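You operate a simulated robot arm through the tools that you are given. There is no shell and no other tool. Be economical: measure what you need, move in short steps, check, and stop when the job is done.

You run a simulated robot arm. Do the job below in one go: nothing can be reset, and whatever is moved stays where it is left.

## Task
Put the number marker labelled "75" from the top of the vice bench on the low shelf of the vice bench and the number marker that says "62" on top of the lamp there. Put the sachet on the slat conveyor away on the packing bench. Fetch the tin that says "grease 2" from the shelf under the motor bench and set it on the shelf under the short bench. Open the drawer of the wiring bench, fetch the box from the inside of the wiring bench's drawer and set it on the low shelf of the packing bench and shut the drawer again. Do these in any order. Set down upright: tin, box.

It is judged by the outcome, as a careful person would: the job done as asked, and still so three seconds after it is handed in. It fails if anything else is knocked over, pushed out of place, dropped, spilled or broken.

## Robot
A 6-joint arm with a two-finger parallel gripper on a trunk, on a base that drives. Base frame: it is fixed to the floor where the robot stands at the start and does not move with it; the origin is under the middle of the robot, x ahead of it, y to its left, z up; the surface under the hand at the start is at about z = 0.804. Readings come in m, rad, newtons and seconds.
With the tool pointing down near the work surface it reaches from about 0.38 to 0.88 m from the robot's upright axis, wherever it stands. Its first joint turns from -2.007 to 2.007 rad. Places, roughly: box [0.5, -5.25, 0.75]; drawer of the wiring bench [0.5, -5.3, 0.6]; lamp (5x5x8 cm) [0.8, 0.3, 0.8]; low shelf of the packing bench [-1.2, -6.1, 0.2]; low shelf of the vice bench [0.7, -0.1, 0.2]; number marker [0.5, 0, 0.75]; packing bench [-1.1, -6.1, 0.8]; sachet [-1, -1, 0.75]; shelf under the short bench [3.6, -0.5, 0.4]; tin [1.75, -3.5, 0.25]. Payload 3.43 kg.
The TCP is the grasp point between the finger pads, 0.034 m short of the fingertips. In the tool frame z runs along the fingers and y along their closing line. Largest opening 0.128 m; finger width 0.024, thickness 0.012; the body of the gripper, 0.048 by 0.13 m, starts 0.096 m behind the TCP.
Orientation is that of the tool frame in the base frame, as a unit quaternion [w, x, y, z]. With the fingers straight down and closing along the base's y, the tool's x points along the base's -x, its y along +y and its z along -z.

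## Interface
- The arm moves only by the tool jog_arm. Its argument "targets" is a list of rows, each a list of 7 numbers: the closure, from 0 (fully open) to 1 (shut), then the shift along the tool's x, y, z in m, then the turn, a rotation vector about the tool's x, y, z in rad. In form: [[jaw, x, y, z, rx, ry, rz], ...]. A call has 1 to 12 rows; each row is the pose to reach, as a shift and turn from the pose commanded when the call began, along the tool's axes at that moment. Each row takes 0.2 s and may step no farther than 0.05 m and 0.15 rad from the row before; otherwise, or with a gripper value out of range, the whole call is refused. A pose out of reach is approached as far as the arm can. The call stops where the force on the tool passes 40 N (or 10 N more than at its start, if that is more) or the arm is blocked; 0.2 s more then pass. Each finger travels about 0.108 m/s and halts on what it meets, pressing with about 39 N; the grip force reading is that of the motor and also rises with nothing between the fingers. The clock runs only during rows and for 0.2 s after the last one: add rows that repeat a pose to give the fingers time. It gives the time, the measured TCP pose, the force on the tool (base axes), the opening and the grip force at its end, in the units of the frame above (readings bear some noise), with the torque about the TCP (base axes, N m) and any sound that the robot's microphone picked up.
- Cameras (640 x 400 px; columns grow to the right, rows downward): "scene" is now at [0.0203, 0.1606, 1.3553]; the picture's right is [-0.28, -0.96, 0.00], its down [-0.64, 0.19, -0.75] and it looks along [0.72, -0.21, -0.66] (base axes); focal length 264 px, centre (320, 200). "wrist" rides on the gripper at [0.076, -0.011, -0.16] in the tool frame; the picture's right is [0.15, 0.99, 0.00], its down [-0.88, 0.13, -0.46] and it looks along [-0.45, 0.07, 0.89] (tool axes); focal length 234 px, centre (320, 200). There is no depth. A picture from a camera that has moved, and an enlarged one, comes with that camera's place and axes in the base frame and with its lens. The place of the scene camera against the robot may be out by one fixed shift of up to 0.018 m in any direction.
- camera(camera): a new picture of that camera. No time passes.
- raise_lower(by): slides the trunk up (or, below 0, down) by that many m; the arm and the scene camera ride with it, the base frame stays. It gives what a move gives, with no picture.
- roll_base(legs): drives the robot by 1 to 6 legs, each [ahead, turn to the left] in m and rad, along the robot's own axes; the way and the turn of a leg run together, so that a leg with both is an arc; at most 1.5 m and 3.142 rad a leg. The arm and the cameras ride along, it lands a little off, and it stops where it bumps. It gives what a move gives.
- pan_tilt(pan, tilt): turns the head with the scene camera to pan (to the left, within 1.798 rad either way) and tilt (down, from -0.506 to 1.204), counted from straight ahead of the robot. It gives what a move gives.
- enlarge(camera, box): a new picture of the part [left, top, right, bottom] of that camera's present view, enlarged. No time passes.
- close_job(): hands the job in; it is judged then, once.

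Go step by step. Nothing tells you exact positions but the pictures and the camera data: compare them with the known pose of the tool, close in by small moves and look again before you grip or let go. The budget is 186 turns and 144 pictures, counting those below and the enlarged ones. Unless the task says otherwise, let go and move clear before handing in.

The tools are called after "Emit:" as name(argument=value, ...) on one line, values as JSON. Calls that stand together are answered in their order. jog_arm: Moves the arm, as the interface text tells. Its arguments: {"type":"object","properties":{"targets":{"type":"array","items":{"type":"array","items":{"type":"number"}}}},"required":["targets"]} The other tools are called the same way: raise_lower (by) slides the trunk up or down; roll_base (legs) drives the base; pan_tilt (pan, tilt) turns the head that bears the scene camera; camera (camera) takes a picture; enlarge (camera, box) takes an enlarged picture of a part of a camera's view; close_job () hands the job in.

At the start:

```text
clock: 0.0
ee_pos: [0.434, -0.0561, 1.0401]
tcp_rot: [0.0, 0.0, 1.0, 0.0]
force: [-0.6, -0.3, -0.5]
ft_torque: [0.01, 0.0, -0.03]
finger_gap: 0.1281
grip_force: 0.1
trunk travel left (down, up): [-0.625, 0.165]
robot x, y, heading: [0.0009, 0.0015, 0.001]
head pan, tilt: [-0.286, 0.724]
```

scene: 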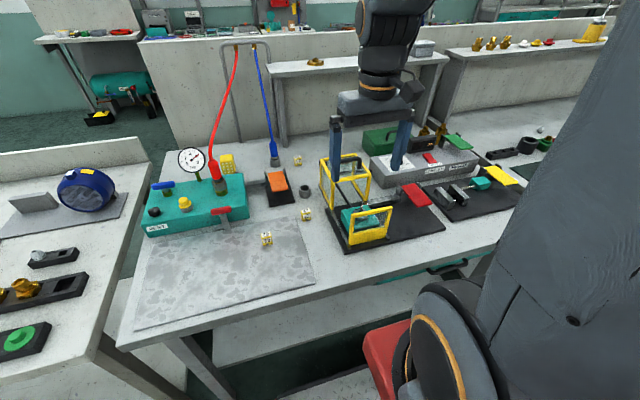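
wrist: 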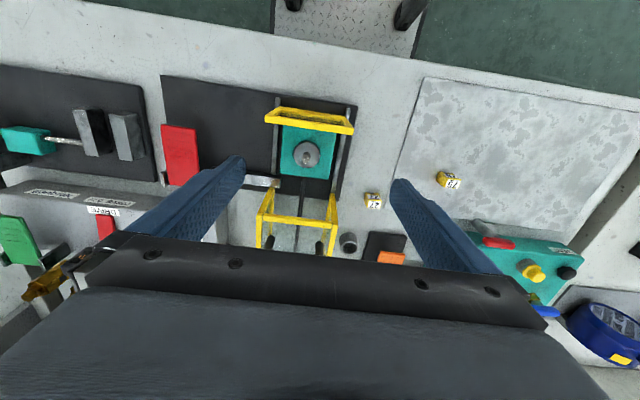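

I see the vice bench with small yellow-white number markers near the middle. I'll enlarge the pictures to read the labels and find the lamp.

Emit:
enlarge(camera="scene", box=[200, 120, 360, 260])

Emit:
enlarge(camera="wrist", box=[320, 150, 500, 270])

```text
2.86 times, centred on (280, 190) of scene
camera zoom: at [0.0203, 0.1606, 1.3553], right [-0.28, -0.96, 0.0], down [-0.64, 0.19, -0.75], along [0.72, -0.21, -0.66], focal length 754 px, centre (434, 229)
```

zoom: 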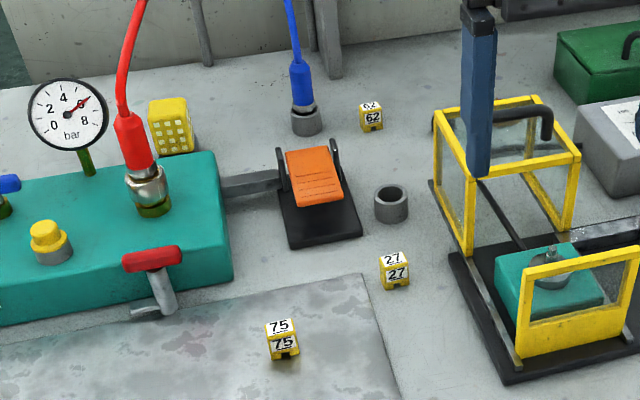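

```text
3.33 times, centred on (410, 210) of wrist
camera zoom: at [0.358, -0.0671, 1.2009], right [-0.15, 0.99, 0.0], down [0.88, 0.13, 0.46], along [0.45, 0.07, -0.89], focal length 781 px, centre (20, 167)
```

zoom: 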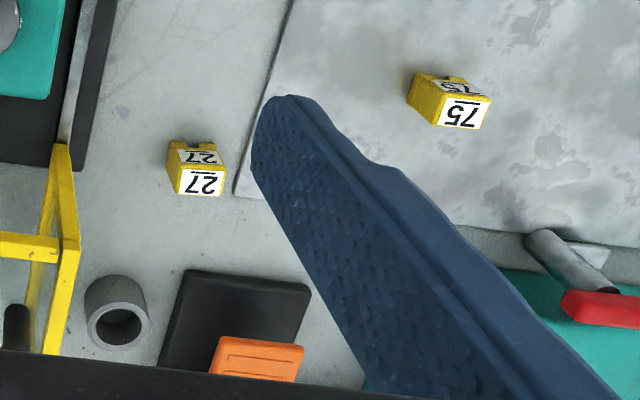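

The "75" is near (0.48, 0.18), the "62" near (0.825, 0.02), and the lamp (yellow block) behind the red hose near (0.84, 0.25). I'll move the hand forward at this height to look at "62", the hoses and the lamp.

Emit:
jog_arm(targets=[[0, -0.04, 0.02, -0.03, 0, 0, 0], [0, -0.08, 0.04, -0.06, 0, 0, 0], [0, -0.12, 0.06, -0.06, 0, 0, 0], [0, -0.15, 0.08, -0.06, 0, 0, 0]])

Emit:
camera(camera="wrist")

Emit:
camera(camera="scene")

```text
refused: row 1 steps farther than a row can; nothing moved
```

```text
139 pictures are left
camera wrist: at [0.358, -0.0671, 1.2009], right [-0.15, 0.99, 0.0], down [0.88, 0.13, 0.46], along [0.45, 0.07, -0.89], focal length 234 px, centre (320, 200)
```

wrist: 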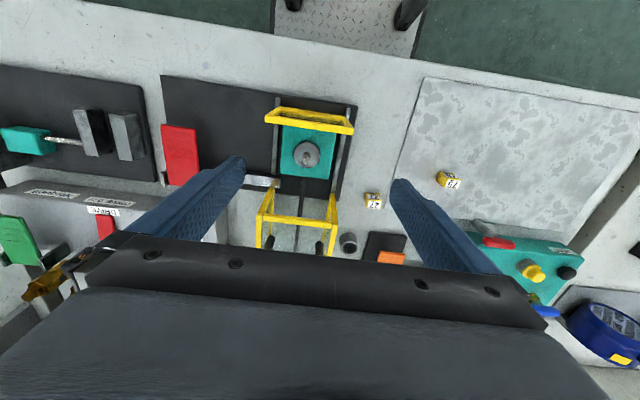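

```text
138 pictures are left
camera scene: at [0.0203, 0.1606, 1.3553], right [-0.28, -0.96, 0.0], down [-0.64, 0.19, -0.75], along [0.72, -0.21, -0.66], focal length 264 px, centre (320, 200)
```

scene: 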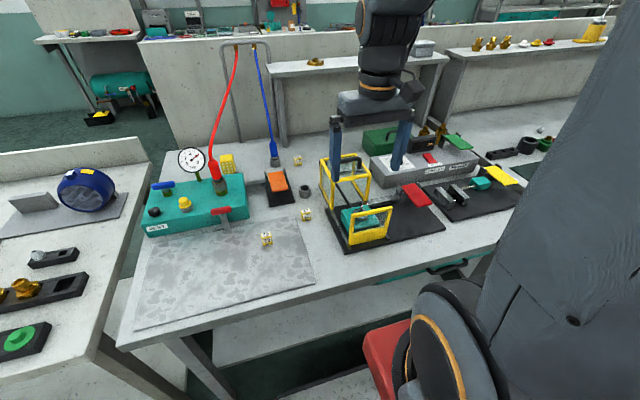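

The step limit is 3D, so I'll use smaller steps. I'll also take a zoomed look at the lamp region.

Emit:
jog_arm(targets=[[0.3, -0.03, 0.02, -0.03, 0, 0, 0], [0.3, -0.06, 0.03, -0.06, 0, 0, 0], [0.3, -0.1, 0.05, -0.06, 0, 0, 0], [0.3, -0.14, 0.065, -0.06, 0, 0, 0], [0.3, -0.18, 0.08, -0.06, 0, 0, 0], [0.3, -0.22, 0.09, -0.06, 0, 0, 0]])

Emit:
camera(camera="wrist")

Emit:
enlarge(camera="scene", box=[140, 30, 340, 240])

```text
clock: 1.4
ee_pos: [0.6543, 0.0335, 1.1016]
tcp_rot: [0.0, 0.0, 1.0, 0.0]
force: [-1.0, -0.5, 0.1]
ft_torque: [0.02, -0.07, 0.0]
finger_gap: 0.0892
grip_force: 0.1
trunk travel left (down, up): [-0.625, 0.165]
robot x, y, heading: [-0.0028, 0.0023, 0.0]
head pan, tilt: [-0.286, 0.724]
```

```text
137 pictures are left
camera wrist: at [0.5773, 0.0232, 1.2614], right [-0.15, 0.99, 0.0], down [0.88, 0.13, 0.46], along [0.45, 0.07, -0.89], focal length 234 px, centre (320, 200)
```

wrist: 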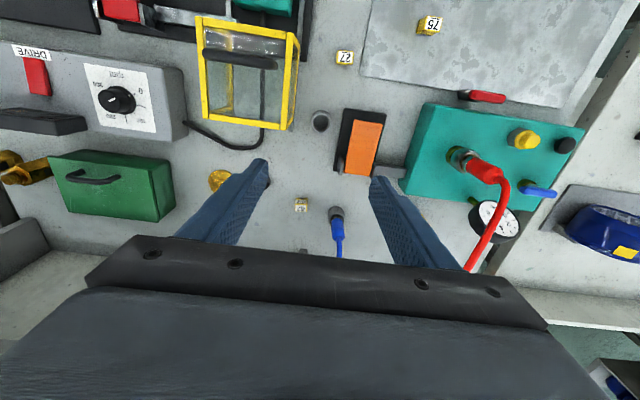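

```text
1.90 times, centred on (240, 135) of scene
camera zoom: at [0.0197, 0.1605, 1.3553], right [-0.28, -0.96, 0.0], down [-0.64, 0.19, -0.75], along [0.72, -0.21, -0.66], focal length 503 px, centre (472, 324)
```

zoom: 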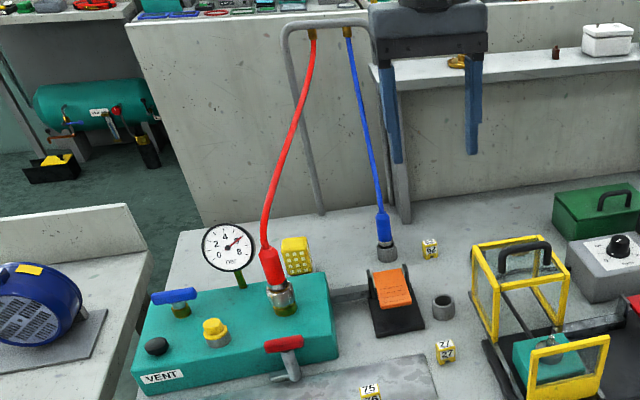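

"62" is at about (0.815, 0.02), with the blue hose coupling close by on its left. I'll turn the hand by 90° so its thin side faces the hose, and move above the marker.

Emit:
jog_arm(targets=[[0.3, -0.015, -0.002, 0, 0, 0, -0.1428], [0.3, -0.03, -0.003, 0, 0, 0, -0.2856], [0.3, -0.045, -0.004, 0, 0, 0, -0.4284], [0.3, -0.06, -0.006, 0, 0, 0, -0.5712], [0.3, -0.075, -0.008, 0, 0, 0, -0.714], [0.3, -0.09, -0.009, 0, 0, 0, -0.8568], [0.3, -0.105, -0.01, 0, 0, 0, -0.9996], [0.3, -0.12, -0.011, 0, 0, 0, -1.1424], [0.3, -0.135, -0.012, 0, 0, 0, -1.2852], [0.3, -0.15, -0.013, 0, 0, 0, -1.428], [0.3, -0.16, -0.0135, 0, 0, 0, -1.5708]])

Emit:
camera(camera="wrist")

Emit:
camera(camera="scene")

```text
clock: 3.8
ee_pos: [0.8138, 0.022, 1.1008]
tcp_rot: [0.0, 0.708, -0.706, 0.0]
force: [-0.6, -0.1, 0.0]
ft_torque: [0.01, -0.01, 0.01]
finger_gap: 0.0897
grip_force: 0.1
trunk travel left (down, up): [-0.625, 0.165]
robot x, y, heading: [0.0008, -0.0045, -0.004]
head pan, tilt: [-0.286, 0.724]
```

```text
135 pictures are left
camera wrist: at [0.8253, -0.0547, 1.2606], right [-0.99, -0.15, 0.0], down [-0.13, 0.88, 0.46], along [-0.07, 0.45, -0.89], focal length 234 px, centre (320, 200)
```

wrist: 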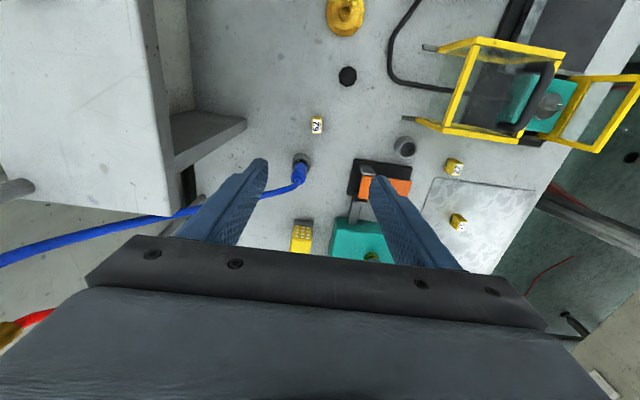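

```text
134 pictures are left
camera scene: at [0.0202, 0.1606, 1.3553], right [-0.28, -0.96, 0.0], down [-0.64, 0.19, -0.75], along [0.72, -0.21, -0.66], focal length 264 px, centre (320, 200)
```

scene: 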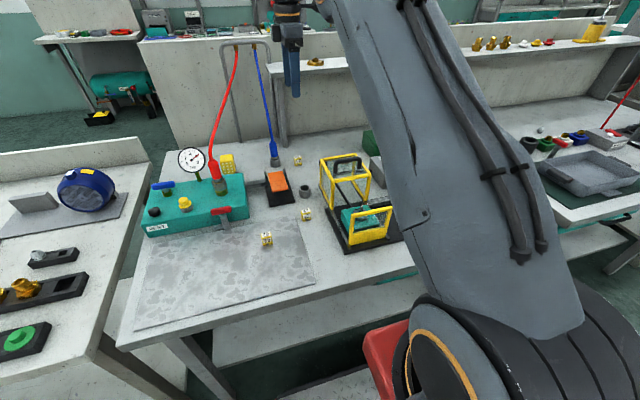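

The view confirms "62" at (0.819, 0.017). I'll descend part way and look again.

Emit:
jog_arm(targets=[[0.45, 0.002, -0.002, 0.045, 0, 0, 0], [0.45, 0.005, -0.005, 0.09, 0, 0, 0], [0.45, 0.005, -0.005, 0.13, 0, 0, 0], [0.45, 0.005, -0.005, 0.17, 0, 0, 0], [0.45, 0.005, -0.005, 0.2, 0, 0, 0]])

Emit:
camera(camera="wrist")

```text
clock: 5.0
ee_pos: [0.8199, 0.0146, 0.901]
tcp_rot: [0.001, -0.707, 0.708, -0.001]
force: [-1.0, -0.7, 1.1]
ft_torque: [0.02, -0.02, -0.01]
finger_gap: 0.0705
grip_force: 0.0
trunk travel left (down, up): [-0.625, 0.165]
robot x, y, heading: [0.0016, -0.0015, 0.001]
head pan, tilt: [-0.286, 0.724]
```

```text
133 pictures are left
camera wrist: at [0.8307, -0.0599, 1.0607], right [-0.99, -0.15, 0.0], down [-0.13, 0.88, 0.46], along [-0.07, 0.45, -0.89], focal length 234 px, centre (320, 200)
```

wrist: 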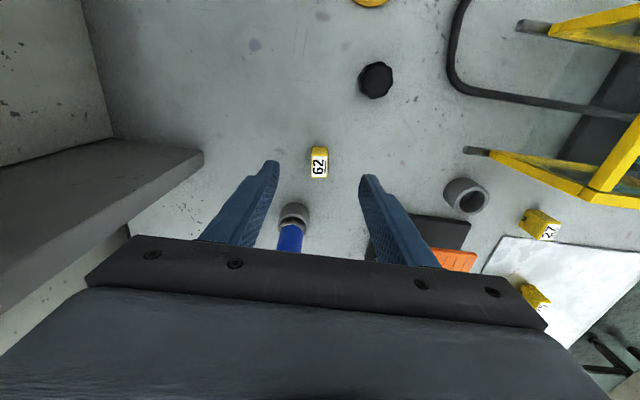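

The marker is centred between the fingers. I'll descend and grip.

Emit:
jog_arm(targets=[[0.5, -0.005, 0, 0.03, 0, 0, 0], [0.5, -0.005, 0, 0.057, 0, 0, 0], [0.7, -0.005, 0, 0.057, 0, 0, 0], [0.9, -0.005, 0, 0.057, 0, 0, 0], [0.9, -0.005, 0, 0.057, 0, 0, 0], [0.9, -0.005, 0, 0.057, 0, 0, 0]])

Emit:
camera(camera="wrist")

```text
clock: 6.4
ee_pos: [0.8184, 0.0196, 0.8447]
tcp_rot: [0.0, -0.707, 0.707, 0.0]
force: [-0.1, 0.2, 0.6]
ft_torque: [-0.05, -0.02, 0.01]
finger_gap: 0.0166
grip_force: 39.3
trunk travel left (down, up): [-0.625, 0.165]
robot x, y, heading: [0.0024, 0.0012, 0.004]
head pan, tilt: [-0.286, 0.724]
```

```text
132 pictures are left
camera wrist: at [0.8308, -0.0548, 1.0036], right [-0.99, -0.15, 0.0], down [-0.13, 0.88, 0.46], along [-0.07, 0.45, -0.89], focal length 234 px, centre (320, 200)
```

wrist: 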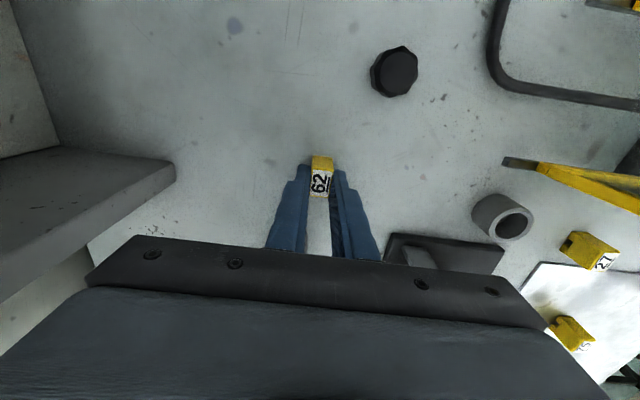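

"62" is gripped (0.017 m wide). I'll lift it straight up clear of the hoses and look at the lamp.

Emit:
jog_arm(targets=[[0.9, 0, 0, -0.04, 0, 0, 0], [0.9, 0, 0, -0.085, 0, 0, 0], [0.9, 0, 0, -0.13, 0, 0, 0], [0.9, 0, 0, -0.175, 0, 0, 0], [0.9, 0.0, 0, -0.22, 0, 0, 0], [0.9, 0, 0, -0.265, 0, 0, 0], [0.9, 0, 0, -0.31, 0, 0, 0], [0.9, 0, 0, -0.355, 0, 0, 0]])

Emit:
enlarge(camera="wrist", box=[200, 100, 440, 260])

Emit:
camera(camera="wrist")

```text
clock: 8.2
ee_pos: [0.8158, 0.0206, 1.1981]
tcp_rot: [-0.001, -0.707, 0.708, 0.001]
force: [-0.3, -0.2, 0.1]
ft_torque: [-0.03, -0.04, 0.01]
finger_gap: 0.0165
grip_force: 39.3
trunk travel left (down, up): [-0.625, 0.165]
robot x, y, heading: [-0.0015, -0.0001, 0.002]
head pan, tilt: [-0.286, 0.724]
```

```text
2.50 times, centred on (320, 180) of wrist
camera zoom: at [0.8276, -0.055, 1.3576], right [-0.99, -0.15, 0.0], down [-0.13, 0.88, 0.46], along [-0.07, 0.45, -0.89], focal length 585 px, centre (320, 250)
```

zoom: 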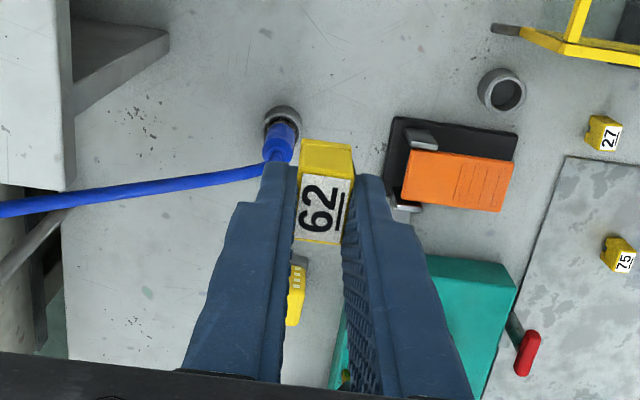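

```text
130 pictures are left
camera wrist: at [0.8276, -0.055, 1.3576], right [-0.99, -0.15, 0.0], down [-0.13, 0.88, 0.46], along [-0.07, 0.45, -0.89], focal length 234 px, centre (320, 200)
```

wrist: 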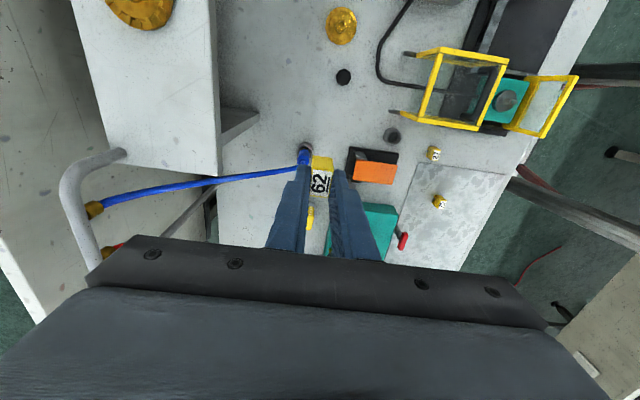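

The red hose passes almost over the lamp, so I'll need to approach the lamp leaning from the left side, with the base further left. I'll retract the hand and look at the floor and the benches around me.

Emit:
jog_arm(targets=[[0.9, 0, 0.045, 0, 0, 0, 0], [0.9, 0, 0.09, 0, 0, 0, 0], [0.9, 0, 0.135, 0, 0, 0, 0], [0.9, 0, 0.18, 0, 0, 0, 0], [0.9, 0, 0.225, 0, 0, 0, 0], [0.9, 0, 0.27, 0, 0, 0, 0], [0.9, 0, 0.315, 0, 0, 0, 0], [0.9, 0, 0.35, 0, 0, 0, 0]])

Emit:
pan_tilt(pan=0.5, tilt=0.9)

Emit:
camera(camera="scene")

Emit:
pan_tilt(pan=1.7, tilt=0.6)

Emit:
camera(camera="scene")

```text
clock: 10.0
ee_pos: [0.4678, 0.0216, 1.1987]
tcp_rot: [0.0, -0.707, 0.707, 0.0]
force: [1.2, 0.4, -1.2]
ft_torque: [-0.01, 0.05, -0.01]
finger_gap: 0.0164
grip_force: 39.0
trunk travel left (down, up): [-0.625, 0.165]
robot x, y, heading: [-0.0008, -0.0024, -0.004]
head pan, tilt: [-0.286, 0.724]
```

```text
clock: 11.1
ee_pos: [0.4683, 0.02, 1.1986]
tcp_rot: [0.0, 0.708, -0.707, 0.0]
force: [0.0, 0.4, -0.2]
ft_torque: [0.01, 0.02, -0.02]
finger_gap: 0.0163
grip_force: 38.9
trunk travel left (down, up): [-0.625, 0.165]
robot x, y, heading: [0.0011, 0.0002, 0.001]
head pan, tilt: [0.499, 0.901]
```

```text
129 pictures are left
camera scene: at [0.0061, 0.2204, 1.3412], right [0.48, -0.88, 0.0], down [-0.69, -0.37, -0.62], along [0.55, 0.3, -0.78], focal length 264 px, centre (320, 200)
```

scene: 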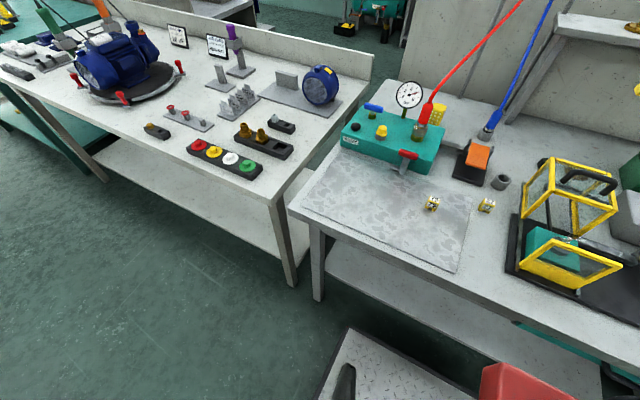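

```text
clock: 12.5
ee_pos: [0.468, 0.0215, 1.1986]
tcp_rot: [0.0, 0.707, -0.707, 0.0]
force: [1.0, -0.6, 0.4]
ft_torque: [-0.01, -0.03, 0.01]
finger_gap: 0.0163
grip_force: 38.4
trunk travel left (down, up): [-0.625, 0.165]
robot x, y, heading: [-0.0024, 0.002, 0.005]
head pan, tilt: [1.7, 0.6]
```

```text
128 pictures are left
camera scene: at [-0.0716, 0.272, 1.366], right [0.99, 0.13, 0.0], down [0.07, -0.56, -0.82], along [-0.11, 0.82, -0.57], focal length 264 px, centre (320, 200)
```

scene: 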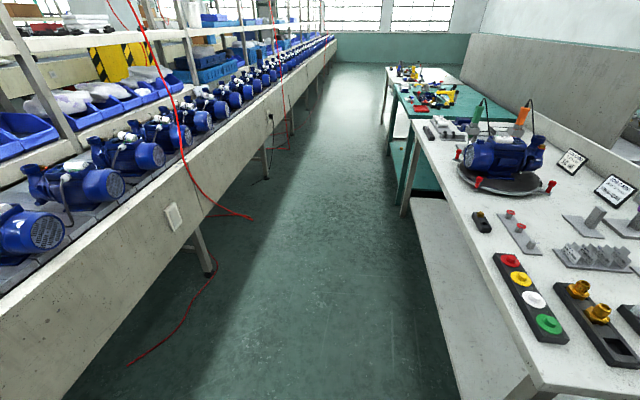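

The aisle is clear between benches. I'll back up a little, drive 0.4 m to the left and face the bench again.

Emit:
roll_base(legs=[[-0.15, 0], [0, 1.571], [0.4, 0], [0, -1.571], [0.15, 0]])

Emit:
pan_tilt(pan=-0.1, tilt=0.7)

Emit:
camera(camera="scene")

```text
clock: 24.6
ee_pos: [0.4696, 0.4246, 1.2002]
tcp_rot: [0.0, 0.71, -0.704, 0.0]
force: [-1.1, 0.4, -0.7]
ft_torque: [-0.02, -0.04, 0.02]
finger_gap: 0.0169
grip_force: 39.4
trunk travel left (down, up): [-0.625, 0.165]
robot x, y, heading: [0.0032, 0.401, 0.01]
head pan, tilt: [1.7, 0.6]
```

```text
clock: 26.4
ee_pos: [0.4705, 0.4252, 1.2003]
tcp_rot: [-0.001, 0.71, -0.704, -0.001]
force: [0.2, -0.3, -0.3]
ft_torque: [0.0, 0.02, 0.0]
finger_gap: 0.0163
grip_force: 38.9
trunk travel left (down, up): [-0.625, 0.165]
robot x, y, heading: [0.0007, 0.4031, 0.015]
head pan, tilt: [-0.099, 0.7]
```

```text
127 pictures are left
camera scene: at [0.0246, 0.5762, 1.3574], right [-0.09, -1.0, 0.0], down [-0.64, 0.06, -0.76], along [0.76, -0.07, -0.64], focal length 264 px, centre (320, 200)
```

scene: 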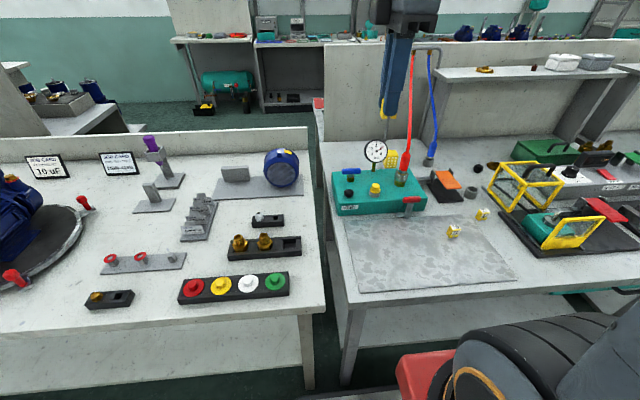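

The robot is now in front of the teal box. I'll set "62" temporarily on the grey plate near (0.45, 0.30) so I can regrip it leaning.

Emit:
jog_arm(targets=[[0.9, 0.016, 0.003, 0.0425, 0, 0, 0], [0.9, 0.031, 0.005, 0.085, 0, 0, 0], [0.9, 0.047, 0.008, 0.1275, 0, 0, 0], [0.9, 0.062, 0.01, 0.17, 0, 0, 0], [0.9, 0.078, 0.013, 0.2125, 0, 0, 0], [0.9, 0.094, 0.015, 0.255, 0, 0, 0], [0.9, 0.11, 0.018, 0.2975, 0, 0, 0], [0.9, 0.125, 0.02, 0.335, 0, 0, 0]])

Emit:
camera(camera="wrist")

Emit:
camera(camera="scene")

```text
clock: 28.2
ee_pos: [0.4523, 0.2988, 0.8647]
tcp_rot: [-0.001, 0.71, -0.704, 0.001]
force: [-0.2, -0.6, -0.2]
ft_torque: [-0.02, -0.01, 0.02]
finger_gap: 0.0162
grip_force: 38.4
trunk travel left (down, up): [-0.625, 0.165]
robot x, y, heading: [0.0036, 0.4012, 0.009]
head pan, tilt: [-0.099, 0.7]
```

```text
126 pictures are left
camera wrist: at [0.4642, 0.2239, 1.0243], right [-0.99, -0.16, 0.0], down [-0.14, 0.88, 0.46], along [-0.07, 0.45, -0.89], focal length 234 px, centre (320, 200)
```

wrist: 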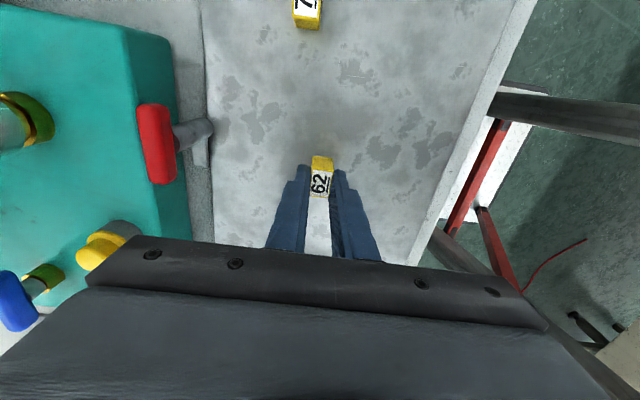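

```text
125 pictures are left
camera scene: at [0.0241, 0.5764, 1.3574], right [-0.09, -1.0, 0.0], down [-0.64, 0.06, -0.77], along [0.76, -0.07, -0.64], focal length 264 px, centre (320, 200)
```

scene: 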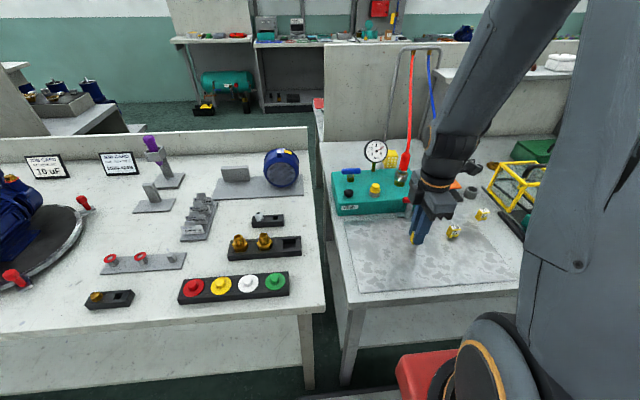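

It is just above the plate; I'll lower it gently and check the force.

Emit:
jog_arm(targets=[[0.9, 0, 0, 0.005, 0, 0, 0], [0.9, 0, 0, 0.009, 0, 0, 0], [0.9, 0, 0, 0.012, 0, 0, 0]])

Emit:
enlarge(camera="scene", box=[380, 200, 480, 270])

```text
clock: 29.0
ee_pos: [0.4517, 0.3, 0.8518]
tcp_rot: [0.0, 0.71, -0.704, -0.001]
force: [-0.4, 0.3, -0.2]
ft_torque: [0.03, -0.02, 0.01]
finger_gap: 0.0166
grip_force: 38.8
trunk travel left (down, up): [-0.625, 0.165]
robot x, y, heading: [0.0015, 0.401, 0.009]
head pan, tilt: [-0.099, 0.7]
```

```text
5.71 times, centred on (430, 235) of scene
camera zoom: at [0.0245, 0.5761, 1.3574], right [-0.09, -1.0, 0.0], down [-0.64, 0.06, -0.76], along [0.76, -0.07, -0.64], focal length 1508 px, centre (-309, 0)
```

zoom: 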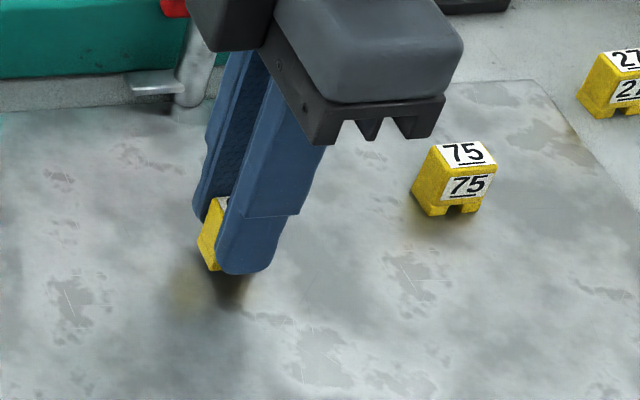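

Emit:
jog_arm(targets=[[0.9, 0, 0, 0.003, 0, 0, 0], [0.9, 0, 0, 0.005, 0, 0, 0]])

```text
clock: 29.6
ee_pos: [0.4512, 0.3, 0.8477]
tcp_rot: [0.0, 0.71, -0.704, 0.0]
force: [-0.5, 0.3, 0.1]
ft_torque: [0.0, -0.04, -0.04]
finger_gap: 0.0163
grip_force: 39.3
trunk travel left (down, up): [-0.625, 0.165]
robot x, y, heading: [0.0015, 0.403, 0.006]
head pan, tilt: [-0.099, 0.7]
```

Emit:
jog_arm(targets=[[0.9, 0, 0, 0.002, 0, 0, 0], [0.9, 0, 0, 0.004, 0, 0, 0]])

Emit:
enlarge(camera="scene", box=[380, 200, 480, 270])

```text
clock: 30.2
ee_pos: [0.452, 0.2997, 0.8443]
tcp_rot: [-0.001, 0.71, -0.704, 0.002]
force: [-4.1, 2.5, 37.4]
ft_torque: [-0.01, 0.16, -0.01]
finger_gap: 0.0165
grip_force: 39.3
trunk travel left (down, up): [-0.625, 0.165]
robot x, y, heading: [0.0045, 0.4013, 0.01]
head pan, tilt: [-0.099, 0.7]
```

```text
5.71 times, centred on (430, 235) of scene
camera zoom: at [0.0233, 0.5765, 1.3576], right [-0.09, -1.0, 0.0], down [-0.64, 0.06, -0.77], along [0.76, -0.07, -0.64], focal length 1508 px, centre (-309, 0)
```

zoom: 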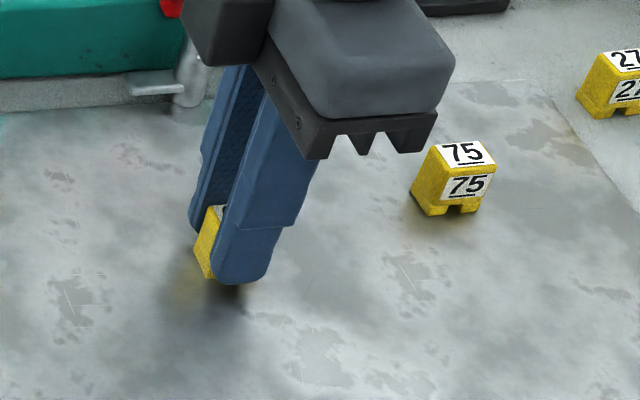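

It's standing on the plate. I'll let go, rise, and turn the hand half around so the camera will be on the left.

Emit:
jog_arm(targets=[[0.8, 0, 0, 0.0, 0, 0, 0], [0.6, 0, 0, 0.0, 0, 0, 0], [0.5, 0, 0, 0, 0, 0, 0], [0.5, 0, 0, -0.05, 0, 0, 0], [0.5, 0, 0, -0.1, 0, 0, 0], [0.5, 0, 0, -0.14, 0, 0, 0]])

Emit:
jog_arm(targets=[[0.5, 0, 0, 0, 0, 0, 0.1428], [0.5, 0, 0, 0, 0, 0, 0.2856], [0.5, 0, 0, 0, 0, 0, 0.4284], [0.5, 0, 0, 0, 0, 0, 0.5712], [0.5, 0, 0, 0, 0, 0, 0.714], [0.5, 0, 0, 0, 0, 0, 0.8568], [0.5, 0, 0, 0, 0, 0, 0.9996], [0.5, 0, 0, 0, 0, 0, 1.1424], [0.5, 0, 0, 0, 0, 0, 1.2852], [0.5, 0, 0, 0, 0, 0, 1.428], [0.5, 0, 0, 0, 0, 0, 1.5708]])

Emit:
jog_arm(targets=[[0.5, 0, 0, 0, 0, 0, 0.1428], [0.5, 0, 0, 0, 0, 0, 0.2856], [0.5, 0, 0, 0, 0, 0, 0.4284], [0.5, 0, 0, 0, 0, 0, 0.5712], [0.5, 0, 0, 0, 0, 0, 0.714], [0.5, 0, 0, 0, 0, 0, 0.8568], [0.5, 0, 0, 0, 0, 0, 0.9996], [0.5, 0, 0, 0, 0, 0, 1.1424], [0.5, 0, 0, 0, 0, 0, 1.2852], [0.5, 0, 0, 0, 0, 0, 1.428], [0.5, 0, 0, 0, 0, 0, 1.56]])

Emit:
camera(camera="wrist")

```text
clock: 31.6
ee_pos: [0.4521, 0.3007, 0.9838]
tcp_rot: [0.001, 0.71, -0.704, -0.001]
force: [-0.2, 1.2, -0.6]
ft_torque: [-0.01, 0.07, 0.0]
finger_gap: 0.0641
grip_force: 0.0
trunk travel left (down, up): [-0.625, 0.165]
robot x, y, heading: [0.0022, 0.4001, 0.009]
head pan, tilt: [-0.099, 0.7]
```

```text
clock: 34.0
ee_pos: [0.4507, 0.2998, 0.9849]
tcp_rot: [0.0, -0.004, 1.0, 0.0]
force: [0.0, 0.7, -0.4]
ft_torque: [-0.01, -0.02, -0.01]
finger_gap: 0.0639
grip_force: 0.1
trunk travel left (down, up): [-0.625, 0.165]
robot x, y, heading: [0.0034, 0.4034, 0.01]
head pan, tilt: [-0.099, 0.7]
```

```text
clock: 36.4
ee_pos: [0.4524, 0.2994, 0.9832]
tcp_rot: [0.0, 0.702, 0.712, 0.0]
force: [0.1, 0.4, -0.6]
ft_torque: [-0.01, 0.0, 0.0]
finger_gap: 0.0638
grip_force: 0.0
trunk travel left (down, up): [-0.625, 0.165]
robot x, y, heading: [0.0036, 0.4037, 0.006]
head pan, tilt: [-0.099, 0.7]
```

```text
122 pictures are left
camera wrist: at [0.4392, 0.3759, 1.1431], right [0.99, 0.16, 0.0], down [0.15, -0.88, 0.46], along [0.07, -0.45, -0.89], focal length 234 px, centre (320, 200)
```

wrist: 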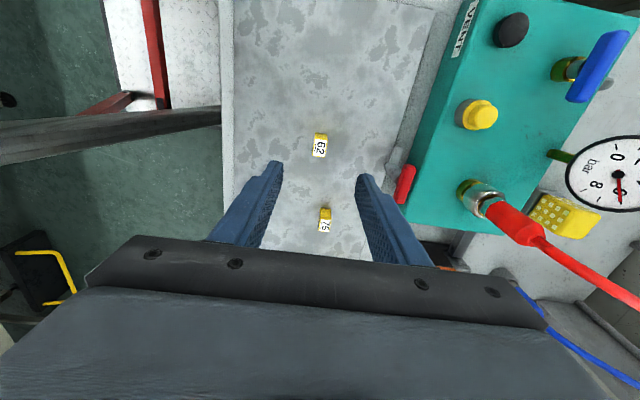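

Good view: hose passes above and beyond the lamp; leaning by 0.4 rad from the left should clear. I'll tilt and go down over "62".

Emit:
jog_arm(targets=[[0.5, 0.004, 0, 0.02, 0, -0.14, 0], [0.5, 0.008, 0, 0.04, 0, -0.28, 0], [0.5, 0.011, 0, 0.06, 0, -0.4, 0], [0.5, 0.011, 0, 0.09, 0, -0.4, 0], [0.5, 0.011, 0, 0.115, 0, -0.4, 0]])

Emit:
camera(camera="wrist")

Emit:
enlarge(camera="scene", box=[380, 200, 480, 270])

```text
clock: 37.6
ee_pos: [0.4523, 0.3106, 0.8685]
tcp_rot: [0.142, 0.686, 0.7, -0.138]
force: [-0.3, 0.8, -0.1]
ft_torque: [0.01, -0.02, 0.01]
finger_gap: 0.064
grip_force: 0.0
trunk travel left (down, up): [-0.625, 0.165]
robot x, y, heading: [0.0035, 0.4, 0.009]
head pan, tilt: [-0.099, 0.7]
```

```text
121 pictures are left
camera wrist: at [0.4373, 0.4433, 0.986], right [0.99, 0.15, -0.06], down [0.14, -0.63, 0.76], along [0.08, -0.76, -0.64], focal length 234 px, centre (320, 200)
```

wrist: 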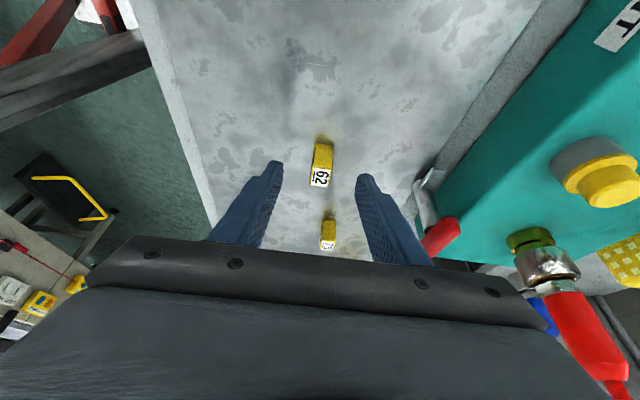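

```text
5.71 times, centred on (430, 235) of scene
camera zoom: at [0.0242, 0.5761, 1.3574], right [-0.09, -1.0, 0.0], down [-0.64, 0.06, -0.77], along [0.76, -0.07, -0.64], focal length 1508 px, centre (-309, 0)
```

zoom: 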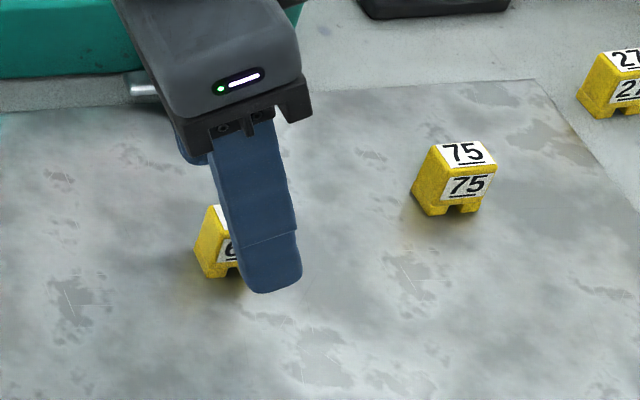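

Emit:
jog_arm(targets=[[0.5, 0.0097, -0.001, 0.0232, 0, 0, 0], [0.7, 0.0097, -0.001, 0.0232, 0, 0, 0], [0.9, 0.0097, -0.001, 0.0232, 0, 0, 0], [0.9, 0.0097, -0.001, 0.0232, 0, 0, 0], [0.9, 0.0097, -0.001, 0.0232, 0, 0, 0]])

Emit:
camera(camera="wrist")

```text
clock: 38.8
ee_pos: [0.4505, 0.3099, 0.843]
tcp_rot: [0.142, 0.687, 0.699, -0.14]
force: [-1.0, 1.0, 0.6]
ft_torque: [0.01, 0.04, 0.03]
finger_gap: 0.0164
grip_force: 39.1
trunk travel left (down, up): [-0.625, 0.165]
robot x, y, heading: [0.0017, 0.4009, 0.012]
head pan, tilt: [-0.099, 0.7]
```

```text
119 pictures are left
camera wrist: at [0.4365, 0.4437, 0.9609], right [0.99, 0.15, -0.06], down [0.14, -0.63, 0.76], along [0.08, -0.76, -0.64], focal length 234 px, centre (320, 200)
```

wrist: 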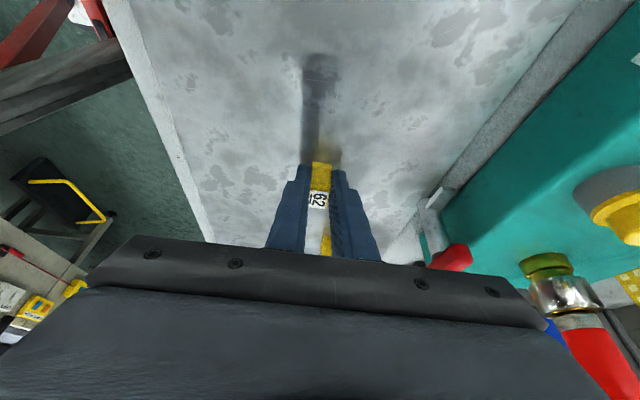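

"62" is gripped leaning. I'll raise it and move it forward, staying left of the hose, then look at the lamp.

Emit:
jog_arm(targets=[[0.9, -0.0162, 0, -0.0384, 0, 0, 0], [0.9, -0.0324, 0, -0.0768, 0, 0, 0], [0.9, -0.0486, 0, -0.1152, 0, 0, 0], [0.9, -0.0648, 0, -0.1536, 0, 0, 0], [0.9, -0.081, 0, -0.192, 0, 0, 0], [0.9, -0.0972, 0, -0.2304, 0, 0, 0], [0.9, -0.1072, 0.02, -0.2544, 0, 0, 0], [0.9, -0.1072, 0.065, -0.2544, 0, 0, 0], [0.9, -0.1072, 0.11, -0.2544, 0, 0, 0], [0.9, -0.1072, 0.155, -0.2544, 0, 0, 0], [0.9, -0.1072, 0.2, -0.2544, 0, 0, 0]])

Emit:
camera(camera="wrist")

Emit:
enlarge(camera="scene", box=[320, 30, 520, 230])

```text
clock: 41.2
ee_pos: [0.6507, 0.3149, 1.121]
tcp_rot: [0.142, 0.686, 0.7, -0.139]
force: [-0.1, -1.0, 0.4]
ft_torque: [0.02, -0.05, 0.01]
finger_gap: 0.0164
grip_force: 39.4
trunk travel left (down, up): [-0.625, 0.165]
robot x, y, heading: [0.0012, 0.3972, 0.015]
head pan, tilt: [-0.099, 0.7]
```

```text
118 pictures are left
camera wrist: at [0.636, 0.4474, 1.2381], right [0.99, 0.15, -0.06], down [0.14, -0.63, 0.76], along [0.08, -0.76, -0.64], focal length 234 px, centre (320, 200)
```

wrist: 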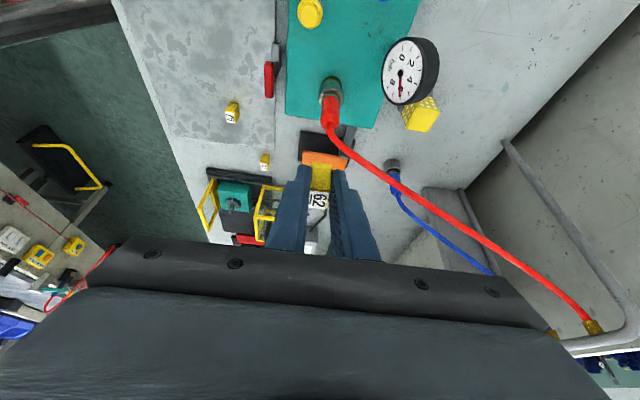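

```text
2.00 times, centred on (420, 130) of scene
camera zoom: at [0.0239, 0.5761, 1.3574], right [-0.09, -1.0, 0.0], down [-0.64, 0.06, -0.77], along [0.76, -0.07, -0.64], focal length 528 px, centre (120, 340)
```

zoom: 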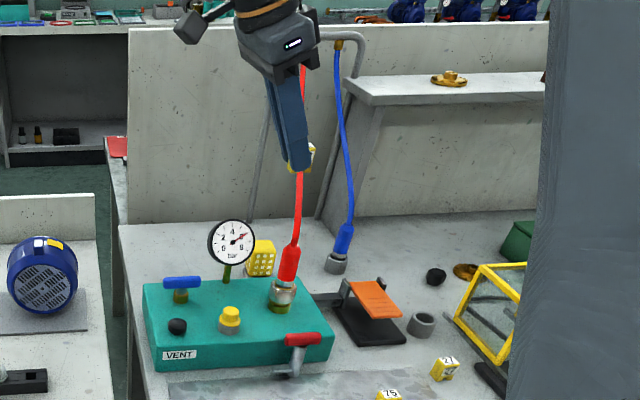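

The lamp top is at about (0.82, 0.26, 0.884). I'll move to a point on the leaning approach line above it and check.

Emit:
jog_arm(targets=[[0.9, 0.009, 0.043, 0.0, 0, 0, 0], [0.9, 0.018, 0.086, 0.0, 0, 0, 0], [0.9, 0.027, 0.129, 0.01, 0, 0, 0], [0.9, 0.0364, 0.171, 0.027, 0, 0, 0]])

Emit:
camera(camera="wrist")

Emit:
enlarge(camera="scene", box=[320, 30, 520, 230])

```text
clock: 42.2
ee_pos: [0.8199, 0.3411, 1.0809]
tcp_rot: [0.142, 0.687, 0.7, -0.138]
force: [-1.8, 0.2, 1.0]
ft_torque: [0.03, -0.04, 0.05]
finger_gap: 0.0166
grip_force: 39.3
trunk travel left (down, up): [-0.625, 0.165]
robot x, y, heading: [0.0003, 0.3983, 0.012]
head pan, tilt: [-0.099, 0.7]
```

```text
116 pictures are left
camera wrist: at [0.8066, 0.4739, 1.1983], right [0.99, 0.15, -0.06], down [0.14, -0.63, 0.76], along [0.08, -0.76, -0.64], focal length 234 px, centre (320, 200)
```

wrist: 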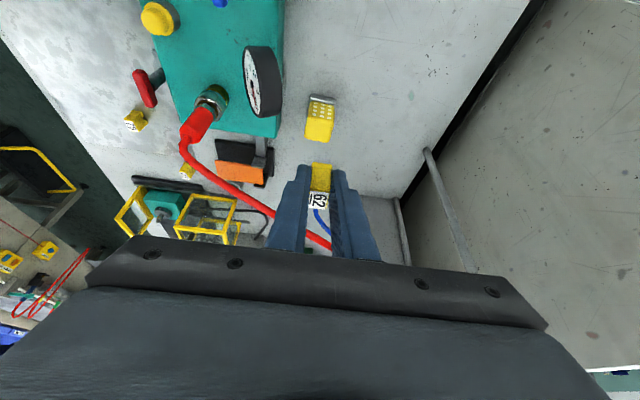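

```text
2.00 times, centred on (420, 130) of scene
camera zoom: at [0.0238, 0.5761, 1.3574], right [-0.09, -1.0, 0.0], down [-0.64, 0.06, -0.77], along [0.76, -0.07, -0.64], focal length 528 px, centre (120, 340)
```

zoom: 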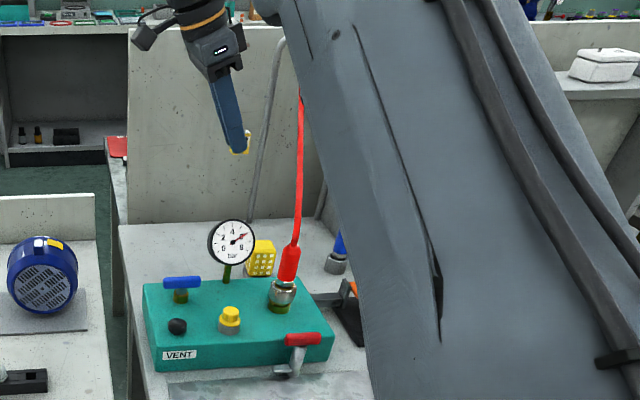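

The marker lines up with the lamp top. I'll advance along the tool axis to just above it.

Emit:
jog_arm(targets=[[0.9, 0, 0, 0.04, 0, 0, 0], [0.9, 0, 0, 0.08, 0, 0, 0], [0.9, 0, 0, 0.12, 0, 0, 0], [0.9, 0, 0, 0.145, 0, 0, 0]])

Emit:
camera(camera="wrist")

Emit:
enlarge(camera="scene", box=[350, 70, 450, 190])

```text
clock: 43.2
ee_pos: [0.8211, 0.2853, 0.9465]
tcp_rot: [0.142, 0.686, 0.7, -0.139]
force: [0.2, 0.0, -0.2]
ft_torque: [0.01, -0.02, 0.01]
finger_gap: 0.0166
grip_force: 39.5
trunk travel left (down, up): [-0.625, 0.165]
robot x, y, heading: [-0.0001, 0.4006, 0.003]
head pan, tilt: [-0.099, 0.7]
```

```text
114 pictures are left
camera wrist: at [0.8079, 0.417, 1.0639], right [0.99, 0.15, -0.06], down [0.14, -0.63, 0.76], along [0.08, -0.76, -0.64], focal length 234 px, centre (320, 200)
```

wrist: 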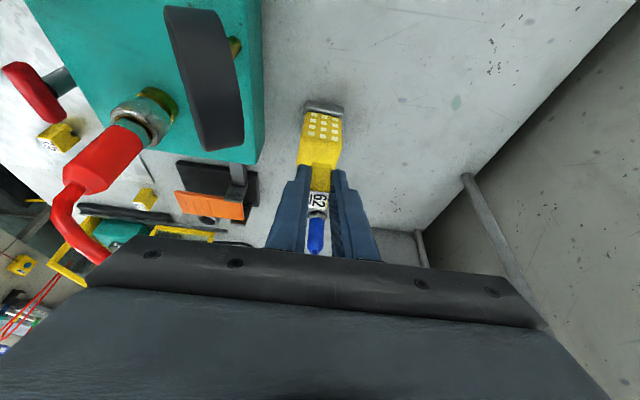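

```text
3.33 times, centred on (400, 130) of scene
camera zoom: at [0.0244, 0.5762, 1.3574], right [-0.09, -1.0, 0.0], down [-0.64, 0.06, -0.77], along [0.76, -0.07, -0.64], focal length 880 px, centre (53, 433)
```

zoom: 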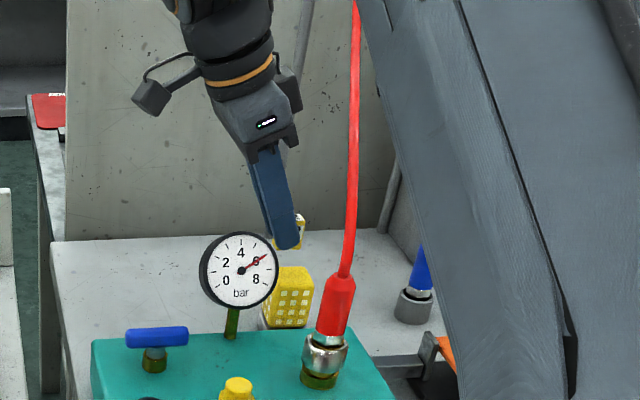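

Emit:
jog_arm(targets=[[0.9, 0, 0, 0.01, 0, 0, 0], [0.9, 0, 0, 0.016, 0, 0, 0], [0.9, 0, 0, 0.02, 0, 0, 0]])

Emit:
enlarge(camera="scene", box=[380, 120, 430, 180])

Emit:
enlarge(camera="wrist", box=[260, 80, 380, 240])

```text
clock: 44.0
ee_pos: [0.8209, 0.277, 0.928]
tcp_rot: [0.142, 0.686, 0.7, -0.138]
force: [-0.1, 0.1, 0.3]
ft_torque: [-0.01, -0.02, 0.01]
finger_gap: 0.0162
grip_force: 38.8
trunk travel left (down, up): [-0.625, 0.165]
robot x, y, heading: [0.001, 0.4022, 0.01]
head pan, tilt: [-0.099, 0.7]
```

```text
6.67 times, centred on (405, 150) of scene
camera zoom: at [0.0246, 0.5762, 1.3574], right [-0.09, -1.0, 0.0], down [-0.64, 0.06, -0.76], along [0.76, -0.07, -0.64], focal length 1760 px, centre (-247, 533)
```

zoom: 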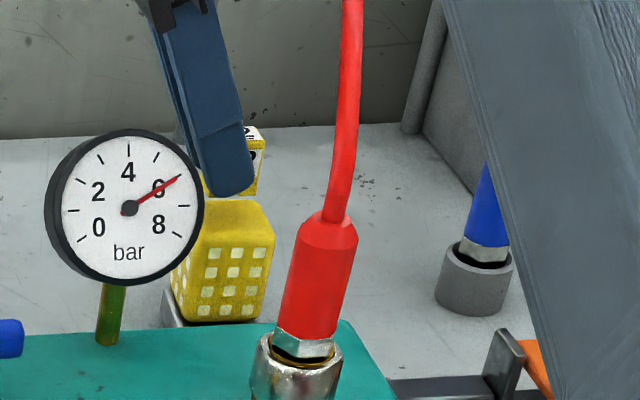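

```text
2.50 times, centred on (320, 160) of wrist
camera zoom: at [0.8083, 0.4092, 1.0455], right [0.99, 0.15, -0.06], down [0.14, -0.63, 0.76], along [0.08, -0.76, -0.64], focal length 585 px, centre (320, 300)
```

zoom: 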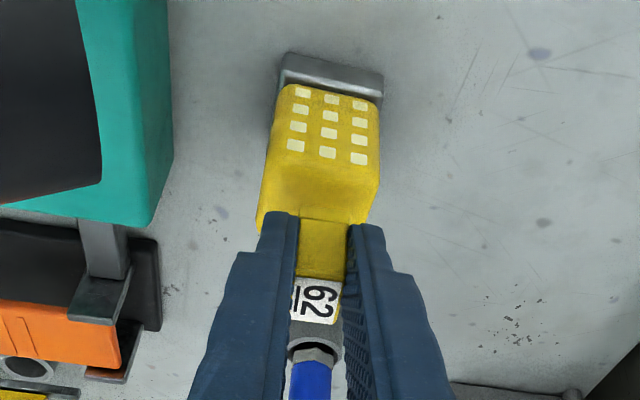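

The marker is about 5 mm above the lamp top and nearly centred. I'll shift 4 mm left and lower until contact.

Emit:
jog_arm(targets=[[0.9, 0.0037, 0, -0.0015, 0, 0, 0], [0.9, 0.0053, 0, 0.0022, 0, 0, 0], [0.9, 0.006, 0, 0.004, 0, 0, 0]])

Emit:
enlarge(camera="scene", box=[380, 120, 430, 180])

```text
clock: 44.8
ee_pos: [0.8218, 0.2813, 0.9223]
tcp_rot: [0.142, 0.686, 0.7, -0.139]
force: [-0.1, 1.0, -0.1]
ft_torque: [0.02, 0.0, -0.02]
finger_gap: 0.0162
grip_force: 38.5
trunk travel left (down, up): [-0.625, 0.165]
robot x, y, heading: [0.0034, 0.3982, 0.008]
head pan, tilt: [-0.099, 0.7]
```

```text
6.67 times, centred on (405, 150) of scene
camera zoom: at [0.0246, 0.5761, 1.3574], right [-0.09, -1.0, 0.0], down [-0.64, 0.06, -0.76], along [0.76, -0.07, -0.64], focal length 1760 px, centre (-247, 533)
```

zoom: 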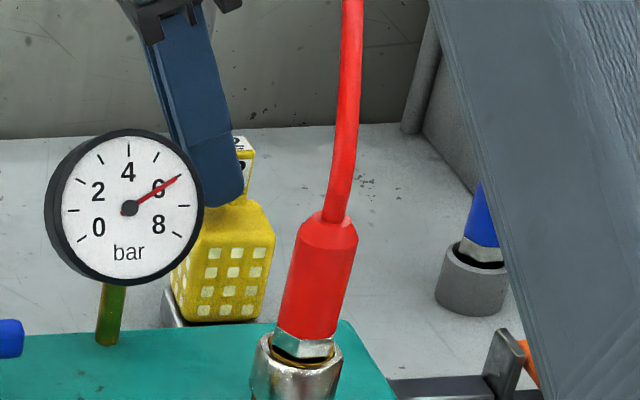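

Emit:
jog_arm(targets=[[0.9, 0.0004, 0, 0.0009, 0, 0, 0], [0.9, 0.0008, 0, 0.0018, 0, 0, 0], [0.9, 0.001, 0, 0.0025, 0, 0, 0]])

```text
clock: 45.6
ee_pos: [0.8223, 0.2805, 0.9195]
tcp_rot: [0.142, 0.686, 0.7, -0.139]
force: [-0.1, 0.5, -1.2]
ft_torque: [0.01, -0.01, 0.03]
finger_gap: 0.0163
grip_force: 39.1
trunk travel left (down, up): [-0.625, 0.165]
robot x, y, heading: [-0.0003, 0.3996, 0.006]
head pan, tilt: [-0.099, 0.7]
```

Emit:
jog_arm(targets=[[0.9, 0.0004, 0, 0.0009, 0, 0, 0], [0.9, 0.0008, 0, 0.0018, 0, 0, 0]])

Emit:
enlarge(camera="wrist", box=[260, 80, 380, 240])

```text
clock: 46.2
ee_pos: [0.8216, 0.2818, 0.9169]
tcp_rot: [0.141, 0.686, 0.7, -0.138]
force: [-0.1, -0.3, 0.2]
ft_torque: [0.0, -0.01, 0.01]
finger_gap: 0.0164
grip_force: 39.0
trunk travel left (down, up): [-0.625, 0.165]
robot x, y, heading: [0.0027, 0.4007, 0.012]
head pan, tilt: [-0.099, 0.7]
```

```text
2.50 times, centred on (320, 160) of wrist
camera zoom: at [0.8084, 0.4133, 1.0351], right [0.99, 0.15, -0.06], down [0.14, -0.63, 0.76], along [0.08, -0.76, -0.64], focal length 585 px, centre (320, 300)
```

zoom: 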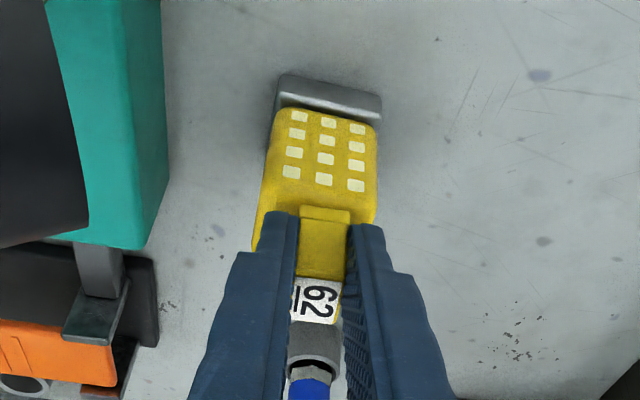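

Emit:
jog_arm(targets=[[0.9, 0.0004, 0, 0.0009, 0, 0, 0], [0.9, 0.0008, 0, 0.0018, 0, 0, 0], [0.9, 0.0012, 0, 0.0027, 0, 0, 0]])

```text
clock: 47.0
ee_pos: [0.8217, 0.2807, 0.9144]
tcp_rot: [0.142, 0.687, 0.699, -0.139]
force: [-0.1, -0.1, 0.0]
ft_torque: [-0.02, 0.02, 0.05]
finger_gap: 0.0165
grip_force: 39.2
trunk travel left (down, up): [-0.625, 0.165]
robot x, y, heading: [0.0013, 0.3975, 0.01]
head pan, tilt: [-0.099, 0.7]
```

Emit:
enlarge(camera="scene", box=[380, 120, 430, 180])

Emit:
jog_arm(targets=[[0.9, 0.0004, 0, 0.0009, 0, 0, 0], [0.9, 0.0008, 0, 0.0018, 0, 0, 0]])

```text
6.67 times, centred on (405, 150) of scene
camera zoom: at [0.0246, 0.5761, 1.3574], right [-0.09, -1.0, 0.0], down [-0.64, 0.06, -0.76], along [0.76, -0.07, -0.64], focal length 1760 px, centre (-247, 533)
```

zoom: 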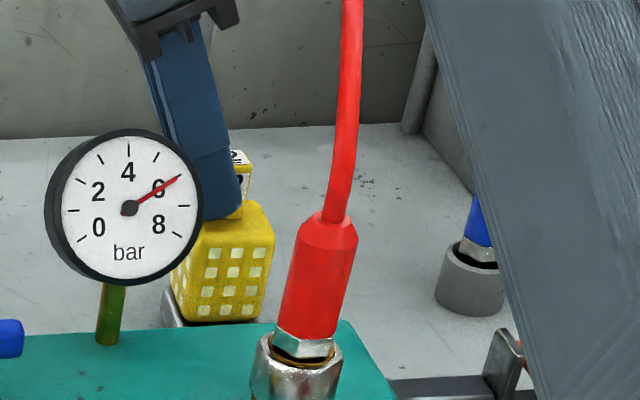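

```text
clock: 47.6
ee_pos: [0.8211, 0.2819, 0.9139]
tcp_rot: [0.143, 0.686, 0.7, -0.14]
force: [-0.3, -0.4, 6.4]
ft_torque: [-0.1, 0.02, 0.02]
finger_gap: 0.0166
grip_force: 39.2
trunk travel left (down, up): [-0.625, 0.165]
robot x, y, heading: [0.0001, 0.3992, 0.008]
head pan, tilt: [-0.099, 0.7]
```

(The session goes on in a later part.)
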